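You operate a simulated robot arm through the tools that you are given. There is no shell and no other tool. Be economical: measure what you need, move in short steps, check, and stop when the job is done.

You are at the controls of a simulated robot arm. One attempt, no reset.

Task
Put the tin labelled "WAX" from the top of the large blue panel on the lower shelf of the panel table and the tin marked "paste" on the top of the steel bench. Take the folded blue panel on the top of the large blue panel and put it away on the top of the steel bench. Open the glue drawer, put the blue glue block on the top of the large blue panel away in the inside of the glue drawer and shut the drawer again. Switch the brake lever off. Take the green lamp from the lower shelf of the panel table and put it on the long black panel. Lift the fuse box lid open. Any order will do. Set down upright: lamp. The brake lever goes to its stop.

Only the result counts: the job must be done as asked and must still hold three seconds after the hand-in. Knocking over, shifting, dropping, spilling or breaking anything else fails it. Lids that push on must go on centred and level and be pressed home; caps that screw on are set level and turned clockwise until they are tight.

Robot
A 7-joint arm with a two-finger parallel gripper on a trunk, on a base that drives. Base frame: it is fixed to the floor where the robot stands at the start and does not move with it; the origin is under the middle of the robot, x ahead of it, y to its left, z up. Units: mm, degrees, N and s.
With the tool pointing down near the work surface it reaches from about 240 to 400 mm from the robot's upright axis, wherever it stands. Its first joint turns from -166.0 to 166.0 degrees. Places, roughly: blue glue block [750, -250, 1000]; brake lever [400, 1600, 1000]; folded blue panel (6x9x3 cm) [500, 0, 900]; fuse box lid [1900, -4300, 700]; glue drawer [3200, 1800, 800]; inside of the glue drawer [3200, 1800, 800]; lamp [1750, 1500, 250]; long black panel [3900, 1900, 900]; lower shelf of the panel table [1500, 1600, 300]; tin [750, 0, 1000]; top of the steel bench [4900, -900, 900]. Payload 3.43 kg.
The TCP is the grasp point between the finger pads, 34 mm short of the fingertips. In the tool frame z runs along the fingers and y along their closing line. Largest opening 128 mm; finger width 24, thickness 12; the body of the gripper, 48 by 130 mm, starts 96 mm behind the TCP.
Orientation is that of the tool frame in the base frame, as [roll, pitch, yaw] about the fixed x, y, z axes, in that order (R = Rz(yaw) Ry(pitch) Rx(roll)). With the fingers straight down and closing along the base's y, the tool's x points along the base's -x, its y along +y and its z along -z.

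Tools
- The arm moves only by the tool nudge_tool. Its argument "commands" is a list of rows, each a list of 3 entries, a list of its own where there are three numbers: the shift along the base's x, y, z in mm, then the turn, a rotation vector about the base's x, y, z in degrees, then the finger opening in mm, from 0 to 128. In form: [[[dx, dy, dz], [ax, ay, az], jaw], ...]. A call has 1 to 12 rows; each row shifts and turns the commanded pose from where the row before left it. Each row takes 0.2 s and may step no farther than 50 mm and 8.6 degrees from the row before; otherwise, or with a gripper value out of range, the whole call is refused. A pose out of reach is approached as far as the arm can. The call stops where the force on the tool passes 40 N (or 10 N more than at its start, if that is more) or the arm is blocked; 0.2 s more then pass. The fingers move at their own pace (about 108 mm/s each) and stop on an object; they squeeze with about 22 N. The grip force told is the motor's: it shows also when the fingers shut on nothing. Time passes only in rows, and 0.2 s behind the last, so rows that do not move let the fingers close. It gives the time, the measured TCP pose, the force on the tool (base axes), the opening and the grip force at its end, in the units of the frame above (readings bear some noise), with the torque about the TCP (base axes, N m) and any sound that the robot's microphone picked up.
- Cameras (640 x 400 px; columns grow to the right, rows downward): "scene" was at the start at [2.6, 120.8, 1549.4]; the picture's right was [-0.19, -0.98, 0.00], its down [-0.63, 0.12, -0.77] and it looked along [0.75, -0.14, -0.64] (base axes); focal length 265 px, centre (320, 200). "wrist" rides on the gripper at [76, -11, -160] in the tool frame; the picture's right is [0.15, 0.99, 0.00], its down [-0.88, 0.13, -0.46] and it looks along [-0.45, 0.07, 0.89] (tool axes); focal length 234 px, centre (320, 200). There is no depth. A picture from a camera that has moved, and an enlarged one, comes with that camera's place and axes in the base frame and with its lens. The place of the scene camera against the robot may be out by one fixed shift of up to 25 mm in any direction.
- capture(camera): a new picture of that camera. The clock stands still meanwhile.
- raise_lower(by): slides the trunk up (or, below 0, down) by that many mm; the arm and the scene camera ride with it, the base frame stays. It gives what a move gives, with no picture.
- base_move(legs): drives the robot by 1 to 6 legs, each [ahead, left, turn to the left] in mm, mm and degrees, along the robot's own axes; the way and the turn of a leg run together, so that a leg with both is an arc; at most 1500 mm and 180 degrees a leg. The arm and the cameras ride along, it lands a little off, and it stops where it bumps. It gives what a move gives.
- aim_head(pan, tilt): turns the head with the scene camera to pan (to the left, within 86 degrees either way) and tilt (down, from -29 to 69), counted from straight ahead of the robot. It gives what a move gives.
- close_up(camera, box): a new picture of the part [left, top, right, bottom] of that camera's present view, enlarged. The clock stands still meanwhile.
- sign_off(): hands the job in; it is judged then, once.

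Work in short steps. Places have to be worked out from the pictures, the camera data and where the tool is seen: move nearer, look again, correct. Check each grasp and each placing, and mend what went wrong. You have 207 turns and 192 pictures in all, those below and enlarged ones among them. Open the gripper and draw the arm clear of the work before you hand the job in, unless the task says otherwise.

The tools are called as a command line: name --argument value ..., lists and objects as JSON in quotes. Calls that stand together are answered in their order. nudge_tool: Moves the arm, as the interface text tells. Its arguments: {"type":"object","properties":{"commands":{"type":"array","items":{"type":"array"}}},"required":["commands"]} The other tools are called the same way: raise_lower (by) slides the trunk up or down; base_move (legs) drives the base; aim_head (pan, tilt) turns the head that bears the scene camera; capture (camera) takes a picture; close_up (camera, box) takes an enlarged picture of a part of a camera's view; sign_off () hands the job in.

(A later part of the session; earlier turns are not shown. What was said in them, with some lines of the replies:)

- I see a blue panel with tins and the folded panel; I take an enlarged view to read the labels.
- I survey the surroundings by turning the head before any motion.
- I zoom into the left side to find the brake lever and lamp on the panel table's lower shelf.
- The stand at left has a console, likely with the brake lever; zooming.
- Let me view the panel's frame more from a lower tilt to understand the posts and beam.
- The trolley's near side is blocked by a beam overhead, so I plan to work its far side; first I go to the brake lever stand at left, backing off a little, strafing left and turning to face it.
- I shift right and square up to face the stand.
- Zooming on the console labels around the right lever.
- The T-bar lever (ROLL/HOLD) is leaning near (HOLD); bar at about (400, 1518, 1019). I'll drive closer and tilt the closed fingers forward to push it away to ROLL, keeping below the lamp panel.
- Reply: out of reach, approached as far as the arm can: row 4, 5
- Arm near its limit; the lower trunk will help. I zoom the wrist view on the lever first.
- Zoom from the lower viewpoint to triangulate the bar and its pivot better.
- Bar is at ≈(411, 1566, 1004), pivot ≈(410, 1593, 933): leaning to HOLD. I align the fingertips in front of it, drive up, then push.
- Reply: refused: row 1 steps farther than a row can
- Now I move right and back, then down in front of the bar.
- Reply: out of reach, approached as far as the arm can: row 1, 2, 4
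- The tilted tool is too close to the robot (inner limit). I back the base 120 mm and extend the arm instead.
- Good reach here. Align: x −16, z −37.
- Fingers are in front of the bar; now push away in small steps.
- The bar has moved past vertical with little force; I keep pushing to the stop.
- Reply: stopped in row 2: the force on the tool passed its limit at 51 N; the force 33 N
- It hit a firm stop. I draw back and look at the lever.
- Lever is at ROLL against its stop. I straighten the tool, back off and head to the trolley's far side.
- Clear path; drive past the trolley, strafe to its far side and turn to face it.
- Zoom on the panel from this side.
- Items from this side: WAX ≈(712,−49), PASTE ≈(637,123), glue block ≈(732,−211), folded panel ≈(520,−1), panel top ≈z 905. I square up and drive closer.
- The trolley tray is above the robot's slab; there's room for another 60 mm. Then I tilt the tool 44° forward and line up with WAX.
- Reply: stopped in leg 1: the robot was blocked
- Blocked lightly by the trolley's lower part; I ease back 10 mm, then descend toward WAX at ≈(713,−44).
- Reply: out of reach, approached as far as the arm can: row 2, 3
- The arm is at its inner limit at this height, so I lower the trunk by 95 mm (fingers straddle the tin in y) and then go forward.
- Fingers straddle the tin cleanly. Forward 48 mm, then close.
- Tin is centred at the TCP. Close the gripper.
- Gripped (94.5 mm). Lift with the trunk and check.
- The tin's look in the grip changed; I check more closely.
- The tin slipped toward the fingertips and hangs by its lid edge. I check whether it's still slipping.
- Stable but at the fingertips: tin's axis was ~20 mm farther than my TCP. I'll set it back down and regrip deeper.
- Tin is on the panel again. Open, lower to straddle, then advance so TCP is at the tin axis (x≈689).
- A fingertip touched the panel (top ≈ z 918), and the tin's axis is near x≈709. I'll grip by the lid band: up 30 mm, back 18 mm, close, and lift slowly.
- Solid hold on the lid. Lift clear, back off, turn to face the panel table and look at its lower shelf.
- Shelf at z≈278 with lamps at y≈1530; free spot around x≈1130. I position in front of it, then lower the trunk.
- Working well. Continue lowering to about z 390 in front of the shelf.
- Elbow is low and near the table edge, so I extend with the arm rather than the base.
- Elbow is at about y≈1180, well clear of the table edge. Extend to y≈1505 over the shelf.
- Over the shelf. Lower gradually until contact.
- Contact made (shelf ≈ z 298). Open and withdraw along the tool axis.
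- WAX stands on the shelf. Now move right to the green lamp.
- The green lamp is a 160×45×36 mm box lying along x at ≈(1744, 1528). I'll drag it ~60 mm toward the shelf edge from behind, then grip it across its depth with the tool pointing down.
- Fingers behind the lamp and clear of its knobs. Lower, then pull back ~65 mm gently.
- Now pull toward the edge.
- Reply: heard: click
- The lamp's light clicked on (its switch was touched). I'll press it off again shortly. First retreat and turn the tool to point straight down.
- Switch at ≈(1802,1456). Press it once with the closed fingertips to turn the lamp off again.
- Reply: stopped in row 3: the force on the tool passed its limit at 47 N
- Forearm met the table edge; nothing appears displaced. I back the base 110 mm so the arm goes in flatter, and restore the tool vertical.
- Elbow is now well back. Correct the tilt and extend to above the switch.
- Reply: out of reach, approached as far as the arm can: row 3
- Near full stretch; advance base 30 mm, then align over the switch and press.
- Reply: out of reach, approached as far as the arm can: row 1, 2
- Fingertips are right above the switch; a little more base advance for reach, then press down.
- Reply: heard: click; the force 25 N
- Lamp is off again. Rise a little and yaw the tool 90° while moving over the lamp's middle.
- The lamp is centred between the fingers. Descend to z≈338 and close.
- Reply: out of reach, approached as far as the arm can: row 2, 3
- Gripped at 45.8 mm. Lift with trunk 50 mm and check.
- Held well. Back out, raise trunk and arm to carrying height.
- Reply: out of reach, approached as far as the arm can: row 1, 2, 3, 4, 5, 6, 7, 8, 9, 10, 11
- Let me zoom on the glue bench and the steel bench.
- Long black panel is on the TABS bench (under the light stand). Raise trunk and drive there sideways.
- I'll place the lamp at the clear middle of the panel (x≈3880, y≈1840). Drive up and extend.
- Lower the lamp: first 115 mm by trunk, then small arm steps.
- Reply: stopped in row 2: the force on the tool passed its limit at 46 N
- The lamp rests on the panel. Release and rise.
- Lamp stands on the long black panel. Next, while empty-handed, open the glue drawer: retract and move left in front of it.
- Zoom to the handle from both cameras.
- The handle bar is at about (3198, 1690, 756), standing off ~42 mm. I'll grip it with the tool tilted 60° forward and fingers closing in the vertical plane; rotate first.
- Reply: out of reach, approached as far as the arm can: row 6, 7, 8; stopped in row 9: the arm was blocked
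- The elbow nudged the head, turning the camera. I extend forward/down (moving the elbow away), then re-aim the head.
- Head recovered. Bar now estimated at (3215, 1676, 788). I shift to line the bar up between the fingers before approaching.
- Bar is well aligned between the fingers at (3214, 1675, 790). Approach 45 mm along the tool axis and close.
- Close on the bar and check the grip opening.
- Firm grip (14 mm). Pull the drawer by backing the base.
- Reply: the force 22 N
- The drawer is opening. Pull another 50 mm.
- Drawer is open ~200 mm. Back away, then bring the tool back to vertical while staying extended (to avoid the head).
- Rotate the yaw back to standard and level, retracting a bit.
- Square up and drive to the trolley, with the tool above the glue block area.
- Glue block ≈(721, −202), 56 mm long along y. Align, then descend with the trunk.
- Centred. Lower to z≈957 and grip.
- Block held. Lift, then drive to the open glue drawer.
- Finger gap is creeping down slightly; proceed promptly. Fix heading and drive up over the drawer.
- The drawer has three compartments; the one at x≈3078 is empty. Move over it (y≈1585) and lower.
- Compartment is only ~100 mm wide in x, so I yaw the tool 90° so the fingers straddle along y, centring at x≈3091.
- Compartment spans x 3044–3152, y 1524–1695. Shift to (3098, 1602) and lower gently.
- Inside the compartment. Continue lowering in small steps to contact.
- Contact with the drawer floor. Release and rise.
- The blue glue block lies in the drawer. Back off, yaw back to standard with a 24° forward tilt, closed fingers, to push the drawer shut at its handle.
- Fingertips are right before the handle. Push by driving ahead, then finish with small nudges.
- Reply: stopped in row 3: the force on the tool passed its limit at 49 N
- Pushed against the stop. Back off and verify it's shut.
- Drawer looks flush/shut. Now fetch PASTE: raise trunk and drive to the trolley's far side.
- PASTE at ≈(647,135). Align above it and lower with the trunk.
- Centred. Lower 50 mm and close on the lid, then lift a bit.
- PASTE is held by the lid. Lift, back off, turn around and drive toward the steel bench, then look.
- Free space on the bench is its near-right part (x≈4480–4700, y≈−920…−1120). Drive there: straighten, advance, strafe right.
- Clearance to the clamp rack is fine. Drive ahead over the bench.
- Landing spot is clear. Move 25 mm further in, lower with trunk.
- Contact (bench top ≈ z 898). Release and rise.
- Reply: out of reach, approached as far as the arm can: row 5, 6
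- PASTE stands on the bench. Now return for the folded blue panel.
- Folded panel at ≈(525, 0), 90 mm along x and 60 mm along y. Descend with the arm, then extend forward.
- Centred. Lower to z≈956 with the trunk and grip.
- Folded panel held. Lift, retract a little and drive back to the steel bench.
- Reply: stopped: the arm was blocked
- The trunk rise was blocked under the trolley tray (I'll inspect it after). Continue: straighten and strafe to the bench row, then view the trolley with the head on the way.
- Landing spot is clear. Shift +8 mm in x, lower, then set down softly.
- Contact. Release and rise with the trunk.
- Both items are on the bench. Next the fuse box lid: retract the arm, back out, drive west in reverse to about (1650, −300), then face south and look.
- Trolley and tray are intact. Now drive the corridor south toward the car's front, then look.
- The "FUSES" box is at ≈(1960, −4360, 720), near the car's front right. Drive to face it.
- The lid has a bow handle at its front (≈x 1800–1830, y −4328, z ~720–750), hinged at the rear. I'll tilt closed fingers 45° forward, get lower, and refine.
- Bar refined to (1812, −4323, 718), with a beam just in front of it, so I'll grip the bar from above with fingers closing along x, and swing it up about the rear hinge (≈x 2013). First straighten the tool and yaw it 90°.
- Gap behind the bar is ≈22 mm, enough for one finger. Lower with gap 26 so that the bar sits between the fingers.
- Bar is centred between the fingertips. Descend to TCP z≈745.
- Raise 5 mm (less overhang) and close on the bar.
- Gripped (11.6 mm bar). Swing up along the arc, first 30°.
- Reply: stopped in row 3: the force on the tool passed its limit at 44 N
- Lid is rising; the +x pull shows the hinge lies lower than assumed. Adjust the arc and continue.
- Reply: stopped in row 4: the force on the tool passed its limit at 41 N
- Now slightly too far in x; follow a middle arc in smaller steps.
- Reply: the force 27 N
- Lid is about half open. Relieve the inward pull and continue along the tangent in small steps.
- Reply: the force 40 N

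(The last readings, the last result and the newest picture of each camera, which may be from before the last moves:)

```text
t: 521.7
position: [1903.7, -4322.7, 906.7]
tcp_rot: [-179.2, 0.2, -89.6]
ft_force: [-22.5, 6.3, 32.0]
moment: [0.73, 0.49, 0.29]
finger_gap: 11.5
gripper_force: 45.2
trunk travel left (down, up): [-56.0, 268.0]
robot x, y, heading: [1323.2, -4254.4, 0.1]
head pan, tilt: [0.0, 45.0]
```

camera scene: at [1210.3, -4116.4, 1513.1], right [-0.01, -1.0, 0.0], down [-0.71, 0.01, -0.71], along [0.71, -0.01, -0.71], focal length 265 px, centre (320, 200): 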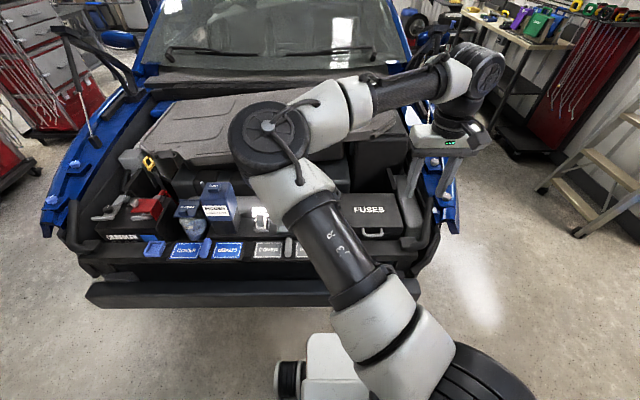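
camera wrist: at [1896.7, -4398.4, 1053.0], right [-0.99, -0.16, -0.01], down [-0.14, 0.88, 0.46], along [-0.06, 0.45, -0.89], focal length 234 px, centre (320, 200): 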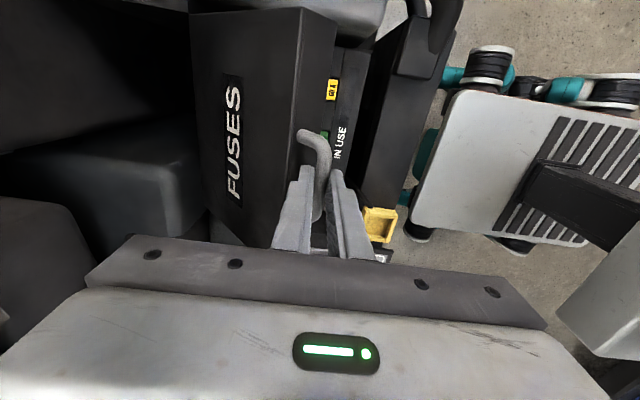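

The R≈215 mm arc fits best; continue along it.

nudge_tool --commands '[[[2, 0, 7], [0, 0, 0], 0], [[13, 0, 8], [0, 0, 0], 0], [[13, 0, 6.5], [0, 0, 0], 0], [[0, 0, 0], [0, 0, 0], 0]]'

```text
t: 522.7
position: [1935.7, -4322.8, 923.6]
tcp_rot: [-179.4, 0.0, -89.4]
ft_force: [-4.9, -2.7, 9.7]
moment: [0.33, -0.01, 0.11]
finger_gap: 11.2
gripper_force: 44.9
trunk travel left (down, up): [-56.0, 268.0]
robot x, y, heading: [1323.0, -4255.1, -0.3]
head pan, tilt: [0.0, 45.0]
```

nudge_tool --commands '[[[11, 0, 7], [0, 0, 0], 0], [[12, 0, 6], [0, 0, 0], 0], [[13, 0, 4], [0, 0, 0], 0], [[0, 0, 0], [0, 0, 0], 0]]'

capture --camera "wrist"

```text
t: 523.7
position: [1973.8, -4323.5, 938.3]
tcp_rot: [-179.6, 0.1, -89.5]
ft_force: [5.1, -6.0, -23.9]
moment: [0.37, -0.05, -0.1]
finger_gap: 11.5
gripper_force: 45.1
trunk travel left (down, up): [-56.0, 268.0]
robot x, y, heading: [1320.5, -4253.4, 0.1]
head pan, tilt: [0.0, 45.0]
```

```text
24 pictures are left
camera wrist: at [1984.2, -4398.5, 1097.9], right [-0.99, -0.16, -0.01], down [-0.14, 0.88, 0.46], along [-0.06, 0.45, -0.89], focal length 234 px, centre (320, 200)
```

wrist: 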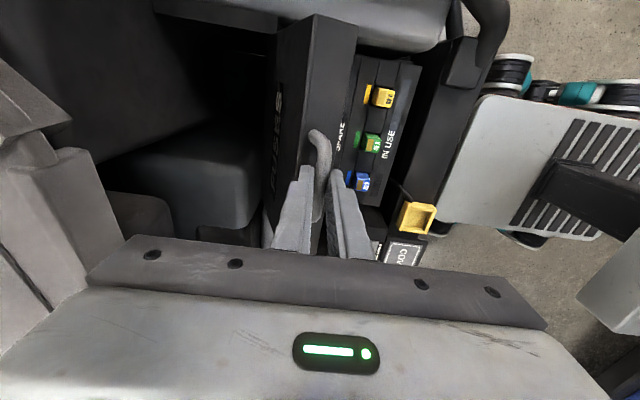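

Lid is near vertical. Continue over the top.

nudge_tool --commands '[[[11, 0, -3], [0, 0, 0], 0], [[12, 0, -1], [0, 0, 0], 0], [[12, 0, -3], [0, 0, 0], 0], [[0, 0, 0], [0, 0, 0], 0]]'

```text
t: 524.7
position: [1992.2, -4322.6, 942.2]
tcp_rot: [-179.1, -0.1, -89.4]
ft_force: [-6.2, 0.6, 38.2]
moment: [0.11, 0.13, -0.25]
finger_gap: 11.8
gripper_force: 45.1
out of reach, approached as far as the arm can: row 3
trunk travel left (down, up): [-56.0, 268.0]
robot x, y, heading: [1320.2, -4255.9, -0.1]
head pan, tilt: [0.0, 45.0]
```

At reach limit; raise slightly to relieve and use the base for the last 30 mm.

nudge_tool --commands '[[[-3, 0, 4], [0, 0, 0], 0], [[0, 0, 0], [0, 0, 0], 0]]'

base_move --legs '[[30, 0, 0]]'

```text
t: 525.3
position: [1990.1, -4322.3, 941.8]
tcp_rot: [-179.4, 0.1, -89.5]
ft_force: [-3.2, -2.4, 17.5]
moment: [-0.69, 0.08, -0.18]
finger_gap: 11.1
gripper_force: 45.3
trunk travel left (down, up): [-56.0, 268.0]
robot x, y, heading: [1325.2, -4256.6, -0.1]
head pan, tilt: [0.0, 45.0]
```

```text
t: 526.1
position: [2021.8, -4323.7, 944.9]
tcp_rot: [-179.1, 0.1, -89.5]
ft_force: [0.2, -1.8, 29.8]
moment: [0.25, -0.05, -0.35]
finger_gap: 11.2
gripper_force: 44.9
trunk travel left (down, up): [-56.0, 268.0]
robot x, y, heading: [1348.8, -4256.8, 0.4]
head pan, tilt: [0.0, 45.0]
```

base_move --legs '[[25, 0, 0]]'

capture --camera "wrist"

close_up --camera "scene" --box '[260, 60, 460, 260]'

```text
t: 526.9
position: [2047.1, -4323.9, 942.7]
tcp_rot: [-179.3, 0.0, -89.5]
ft_force: [2.0, 1.9, 7.1]
moment: [0.21, -0.18, -0.49]
finger_gap: 11.5
gripper_force: 44.9
trunk travel left (down, up): [-56.0, 268.0]
robot x, y, heading: [1378.9, -4252.8, -0.1]
head pan, tilt: [0.0, 45.0]
```

```text
23 pictures are left
camera wrist: at [2056.3, -4398.4, 1102.7], right [-0.99, -0.16, -0.01], down [-0.14, 0.88, 0.46], along [-0.06, 0.45, -0.89], focal length 234 px, centre (320, 200)
```

wrist: 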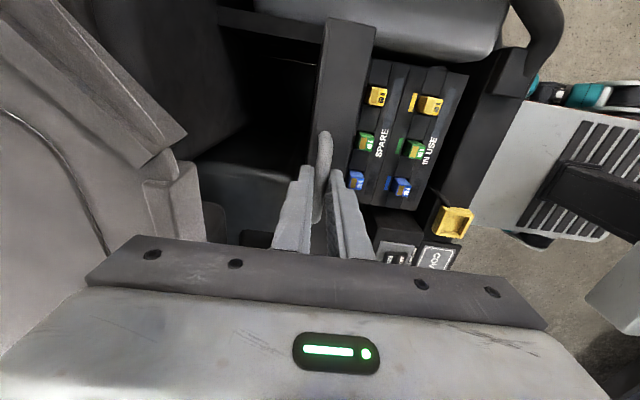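

```text
2.00 times, centred on (360, 160) of scene
camera zoom: at [1377.5, -4117.2, 1323.0], right [0.0, -1.0, 0.0], down [-0.71, 0.0, -0.71], along [0.71, 0.0, -0.71], focal length 530 px, centre (240, 280)
```

zoom: 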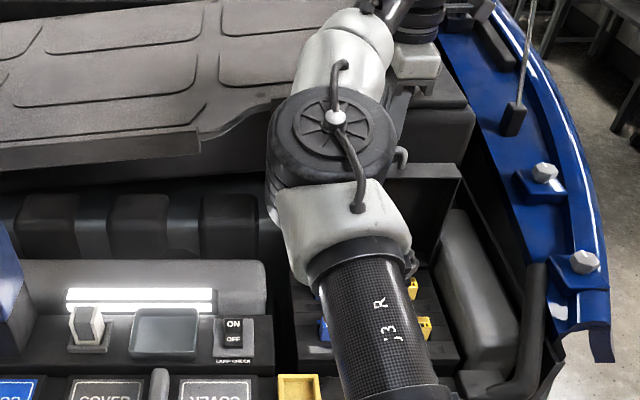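

Lid stands just past vertical. Open the fingers a little (front finger still guards) and see where it settles.

nudge_tool --commands '[[[0, 0, 0], [0, 0, 0], 30], [[0, 0, 0], [0, 0, 0], 30], [[0, 0, 0], [0, 0, 0], 30], [[0, 0, 0], [0, 0, 0], 30]]'

close_up --camera "wrist" --box '[200, 60, 420, 260]'

```text
t: 527.9
position: [2047.5, -4322.7, 942.2]
tcp_rot: [-179.1, 0.2, -89.5]
ft_force: [0.4, -0.2, 0.1]
moment: [0.01, 0.01, 0.04]
finger_gap: 29.9
gripper_force: 0.0
trunk travel left (down, up): [-56.0, 268.0]
robot x, y, heading: [1380.1, -4251.2, 0.1]
head pan, tilt: [0.0, 45.0]
```

```text
2.00 times, centred on (310, 160) of wrist
camera zoom: at [2056.7, -4398.5, 1102.4], right [-0.99, -0.16, -0.01], down [-0.14, 0.88, 0.46], along [-0.06, 0.45, -0.89], focal length 468 px, centre (340, 280)
```

zoom: 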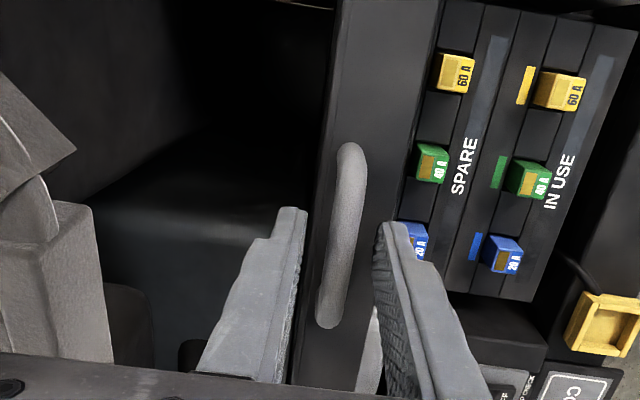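

The lid stays open on its own. I rise out, then gently push it a bit more from inside to make sure it's at its full opening.

raise_lower --by 70

nudge_tool --commands '[[[-35, 0, 0], [0, 0, 0], 10], [[-40, 0, 0], [0, 0, 0], 0], [[0, 0, -45], [0, 0, 0], 0], [[0, 0, -45], [0, 0, 0], 0], [[0, 0, 0], [0, 0, 0], 0]]'

capture --camera "wrist"

```text
t: 529.0
position: [2047.6, -4323.7, 1012.3]
tcp_rot: [-179.2, 0.1, -89.5]
ft_force: [0.4, 0.3, 0.4]
moment: [-0.01, -0.03, 0.01]
finger_gap: 30.0
gripper_force: 0.1
trunk travel left (down, up): [-126.0, 198.0]
robot x, y, heading: [1379.8, -4256.0, -0.2]
head pan, tilt: [0.0, 45.0]
```

```text
t: 530.2
position: [1969.0, -4323.5, 920.1]
tcp_rot: [-179.2, 0.1, -89.6]
ft_force: [-0.3, 0.1, 0.7]
moment: [0.0, 0.0, 0.04]
finger_gap: 0.1
gripper_force: 21.9
trunk travel left (down, up): [-126.0, 198.0]
robot x, y, heading: [1380.2, -4253.1, 0.1]
head pan, tilt: [0.0, 45.0]
```

```text
20 pictures are left
camera wrist: at [1978.8, -4399.7, 1079.7], right [-0.99, -0.16, -0.01], down [-0.14, 0.88, 0.46], along [-0.06, 0.45, -0.89], focal length 234 px, centre (320, 200)
```

wrist: 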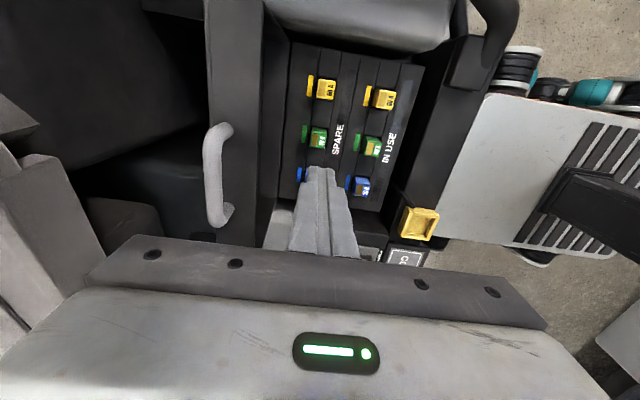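

Push gently on the lid's inner side.

nudge_tool --commands '[[[25, 0, 0], [0, 0, 0], 0], [[12, 0, 0], [0, 0, 0], 0], [[6, 0, 0], [0, 0, 0], 0], [[6, 0, 0], [0, 0, 0], 0], [[6, 0, 0], [0, 0, 0], 0]]'

```text
t: 531.4
position: [2027.5, -4323.5, 922.9]
tcp_rot: [-179.2, 0.1, -89.4]
ft_force: [0.0, 0.7, 0.2]
moment: [0.01, -0.02, 0.01]
finger_gap: 0.1
gripper_force: 21.9
trunk travel left (down, up): [-126.0, 198.0]
robot x, y, heading: [1376.9, -4254.1, 0.1]
head pan, tilt: [0.0, 45.0]
```

nudge_tool --commands '[[[6, 0, 0], [0, 0, 0], 0], [[6, 0, 0], [0, 0, 0], 0], [[6, 0, 0], [0, 0, 0], 0], [[0, 0, 0], [0, 0, 0], 0]]'

capture --camera "wrist"

```text
t: 532.4
position: [2045.0, -4322.6, 924.5]
tcp_rot: [-179.2, 0.1, -89.5]
ft_force: [-0.4, 0.0, -0.6]
moment: [0.01, 0.01, 0.02]
finger_gap: 0.0
gripper_force: 22.1
trunk travel left (down, up): [-126.0, 198.0]
robot x, y, heading: [1376.4, -4255.1, -0.1]
head pan, tilt: [0.0, 45.0]
```

```text
19 pictures are left
camera wrist: at [2054.0, -4398.3, 1082.6], right [-0.99, -0.16, -0.01], down [-0.14, 0.88, 0.46], along [-0.06, 0.45, -0.89], focal length 234 px, centre (320, 200)
```

wrist: 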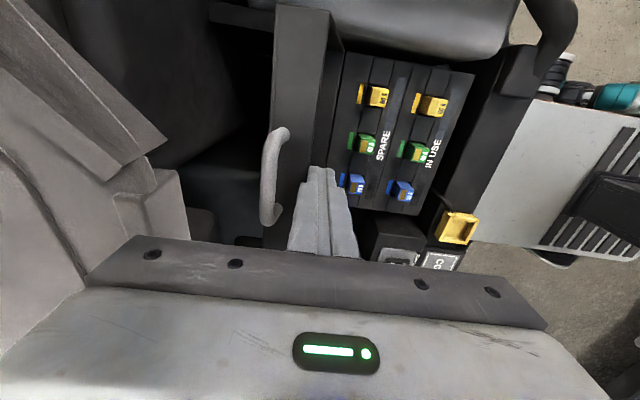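

The lid swings further easily; continue to its stop.

nudge_tool --commands '[[[8, 0, 0], [0, 0, 0], 0], [[8, 0, 0], [0, 0, 0], 0], [[8, 0, 0], [0, 0, 0], 0], [[0, 0, 0], [0, 0, 0], 0]]'

```text
t: 533.1
position: [2054.0, -4323.3, 922.1]
tcp_rot: [179.5, 0.2, -89.7]
ft_force: [-16.8, 1.8, 9.4]
moment: [0.03, 0.48, -0.02]
finger_gap: 0.2
gripper_force: 22.3
trunk travel left (down, up): [-126.0, 198.0]
robot x, y, heading: [1379.4, -4255.0, -0.2]
head pan, tilt: [0.0, 45.0]
stopped in row 3: the force on the tool passed its limit at 48 N (the readings are from after the stop); the commanded pose is now the measured one
```

Full stop reached. Withdraw and verify that the lid stays open.

nudge_tool --commands '[[[-40, 0, 0], [0, 0, 0], 0], [[-40, 0, 20], [0, 0, 0], 0], [[-40, 0, 45], [0, 0, 0], 30], [[-40, 0, 45], [0, 0, 0], 60]]'

base_move --legs '[[-350, 0, 0]]'

close_up --camera "scene" --box '[280, 60, 480, 220]'

capture --camera "wrist"

```text
refused: row 3 steps farther than a row can; nothing moved
```

```text
t: 535.3
position: [1714.4, -4322.8, 920.9]
tcp_rot: [179.7, 0.2, -89.6]
ft_force: [-1.0, -1.1, -0.6]
moment: [0.04, -0.03, 0.04]
finger_gap: 0.0
gripper_force: 22.7
trunk travel left (down, up): [-126.0, 198.0]
robot x, y, heading: [1035.6, -4254.0, 0.1]
head pan, tilt: [0.0, 45.0]
```

```text
2.50 times, centred on (380, 140) of scene
camera zoom: at [1036.3, -4117.3, 1393.1], right [0.0, -1.0, 0.0], down [-0.71, 0.0, -0.71], along [0.71, 0.0, -0.71], focal length 663 px, centre (170, 350)
```

zoom: 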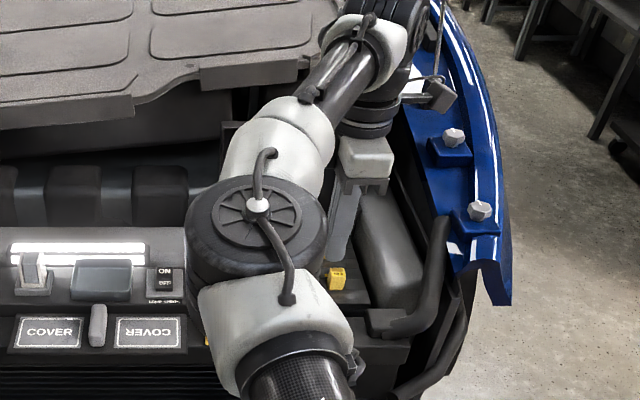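

```text
17 pictures are left
camera wrist: at [1727.8, -4398.4, 1079.4], right [-0.99, -0.15, 0.01], down [-0.13, 0.88, 0.46], along [-0.07, 0.45, -0.89], focal length 234 px, centre (320, 200)
```

wrist: 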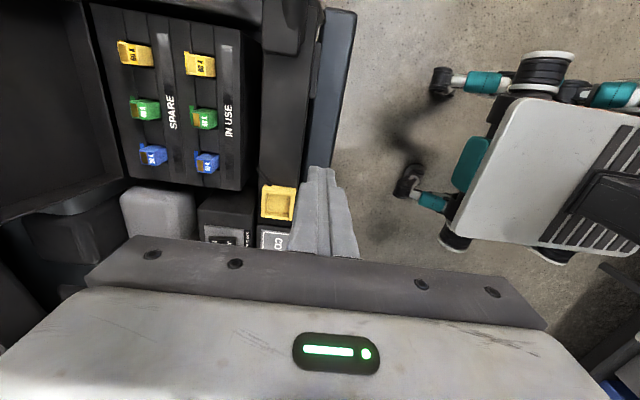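

The lid stays fully open. Open the gripper and draw the arm clear.

nudge_tool --commands '[[[-20, 0, 30], [0, 0, 0], 60], [[-20, 0, 30], [0, 0, 0], 100], [[-20, 0, 30], [0, 0, 0], 128], [[0, 0, 0], [0, 0, 0], 128]]'

base_move --legs '[[-150, 0, 0]]'

capture --camera "scene"

```text
t: 536.3
position: [1653.6, -4324.3, 1010.9]
tcp_rot: [179.7, 0.2, -89.6]
ft_force: [-0.2, 0.1, -0.3]
moment: [0.0, -0.06, 0.01]
finger_gap: 127.9
gripper_force: 0.1
trunk travel left (down, up): [-126.0, 198.0]
robot x, y, heading: [1036.0, -4255.4, -0.2]
head pan, tilt: [0.0, 45.0]
```

```text
t: 537.7
position: [1505.8, -4324.1, 1010.4]
tcp_rot: [179.7, 0.1, -89.6]
ft_force: [-0.9, 0.4, -1.1]
moment: [-0.03, 0.0, -0.01]
finger_gap: 128.2
gripper_force: 0.1
trunk travel left (down, up): [-126.0, 198.0]
robot x, y, heading: [886.7, -4254.0, 0.1]
head pan, tilt: [0.0, 45.0]
```

```text
16 pictures are left
camera scene: at [888.2, -4117.5, 1393.1], right [0.0, -1.0, 0.0], down [-0.71, 0.0, -0.71], along [0.71, 0.0, -0.71], focal length 265 px, centre (320, 200)
```

scene: 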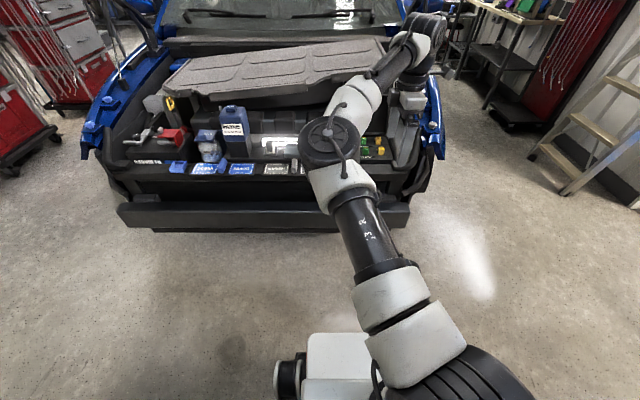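

I check the engine cover near the opened lid for any disturbance.

close_up --camera "scene" --box '[150, 20, 450, 210]'

base_move --legs '[[0, 250, 0]]'

close_up --camera "scene" --box '[200, 20, 520, 220]'

```text
2.11 times, centred on (300, 115) of scene
camera zoom: at [888.2, -4117.5, 1393.1], right [0.0, -1.0, 0.0], down [-0.71, 0.0, -0.71], along [0.71, 0.0, -0.71], focal length 558 px, centre (362, 379)
```

zoom: 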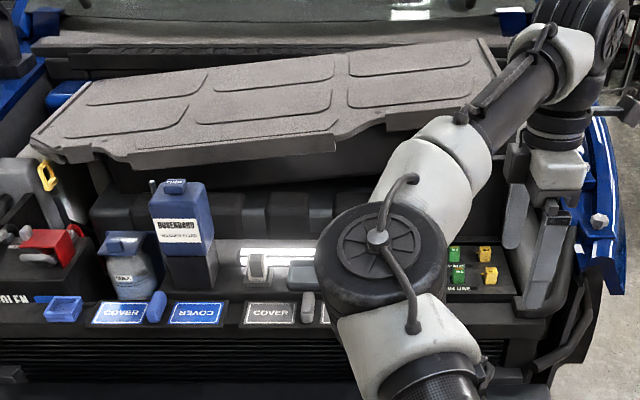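

```text
t: 540.6
position: [1506.1, -4082.1, 1009.8]
tcp_rot: [179.6, 0.3, -90.0]
ft_force: [0.7, 0.1, 0.1]
moment: [-0.01, 0.01, -0.04]
finger_gap: 127.8
gripper_force: 0.0
trunk travel left (down, up): [-126.0, 198.0]
robot x, y, heading: [886.7, -4009.6, -0.5]
head pan, tilt: [0.0, 45.0]
```

```text
2.00 times, centred on (360, 120) of scene
camera zoom: at [889.6, -3871.6, 1393.1], right [-0.01, -1.0, 0.0], down [-0.71, 0.0, -0.71], along [0.71, 0.0, -0.71], focal length 530 px, centre (240, 360)
```

zoom: 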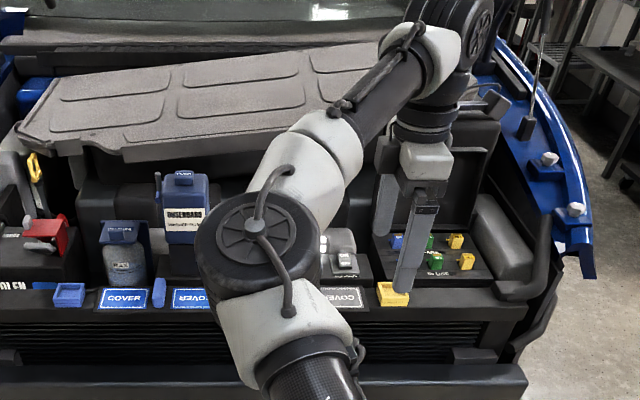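

All goals are in place: lever at ROLL, WAX on the shelf, lamp on the black panel, glue block in the shut drawer, PASTE and folded panel on the bench, fuse lid open, and the arm clear with the gripper open. I hand the job in.

sign_off

```text
The job is handed in.
```

I handed the job in with every item done. I know of nothing left undone, but these points could bear on the judging:

- **WAX tin:** it is upright on the lower shelf of the panel table. It slipped in my first grip, so I set it back on the panel and gripped it again by the lid.
- **PASTE tin and folded blue panel:** both are on the near-right part of the steel bench.
- **Glue block:** it is in the empty compartment of the glue drawer. I pushed the drawer until it stopped, with the handle back at its starting position. I did not go back to check it.
- **Brake lever:** it is at ROLL, against its stop.
- **Green lamp:** it is upright and switched off on the long black panel. My fingers turned its light on while I was dragging it, so I pressed the switch again to turn it off.
- **Fuse box lid:** it is open to its stop and stays there by itself.

There were four other contacts. The base was blocked lightly against the trolley, and later raising the trunk was blocked under the trolley's tray. The arm touched the front edge of the panel table and nudged the robot's own head. In later pictures the trolley and its tray looked unchanged, and I saw nothing moved on the table.
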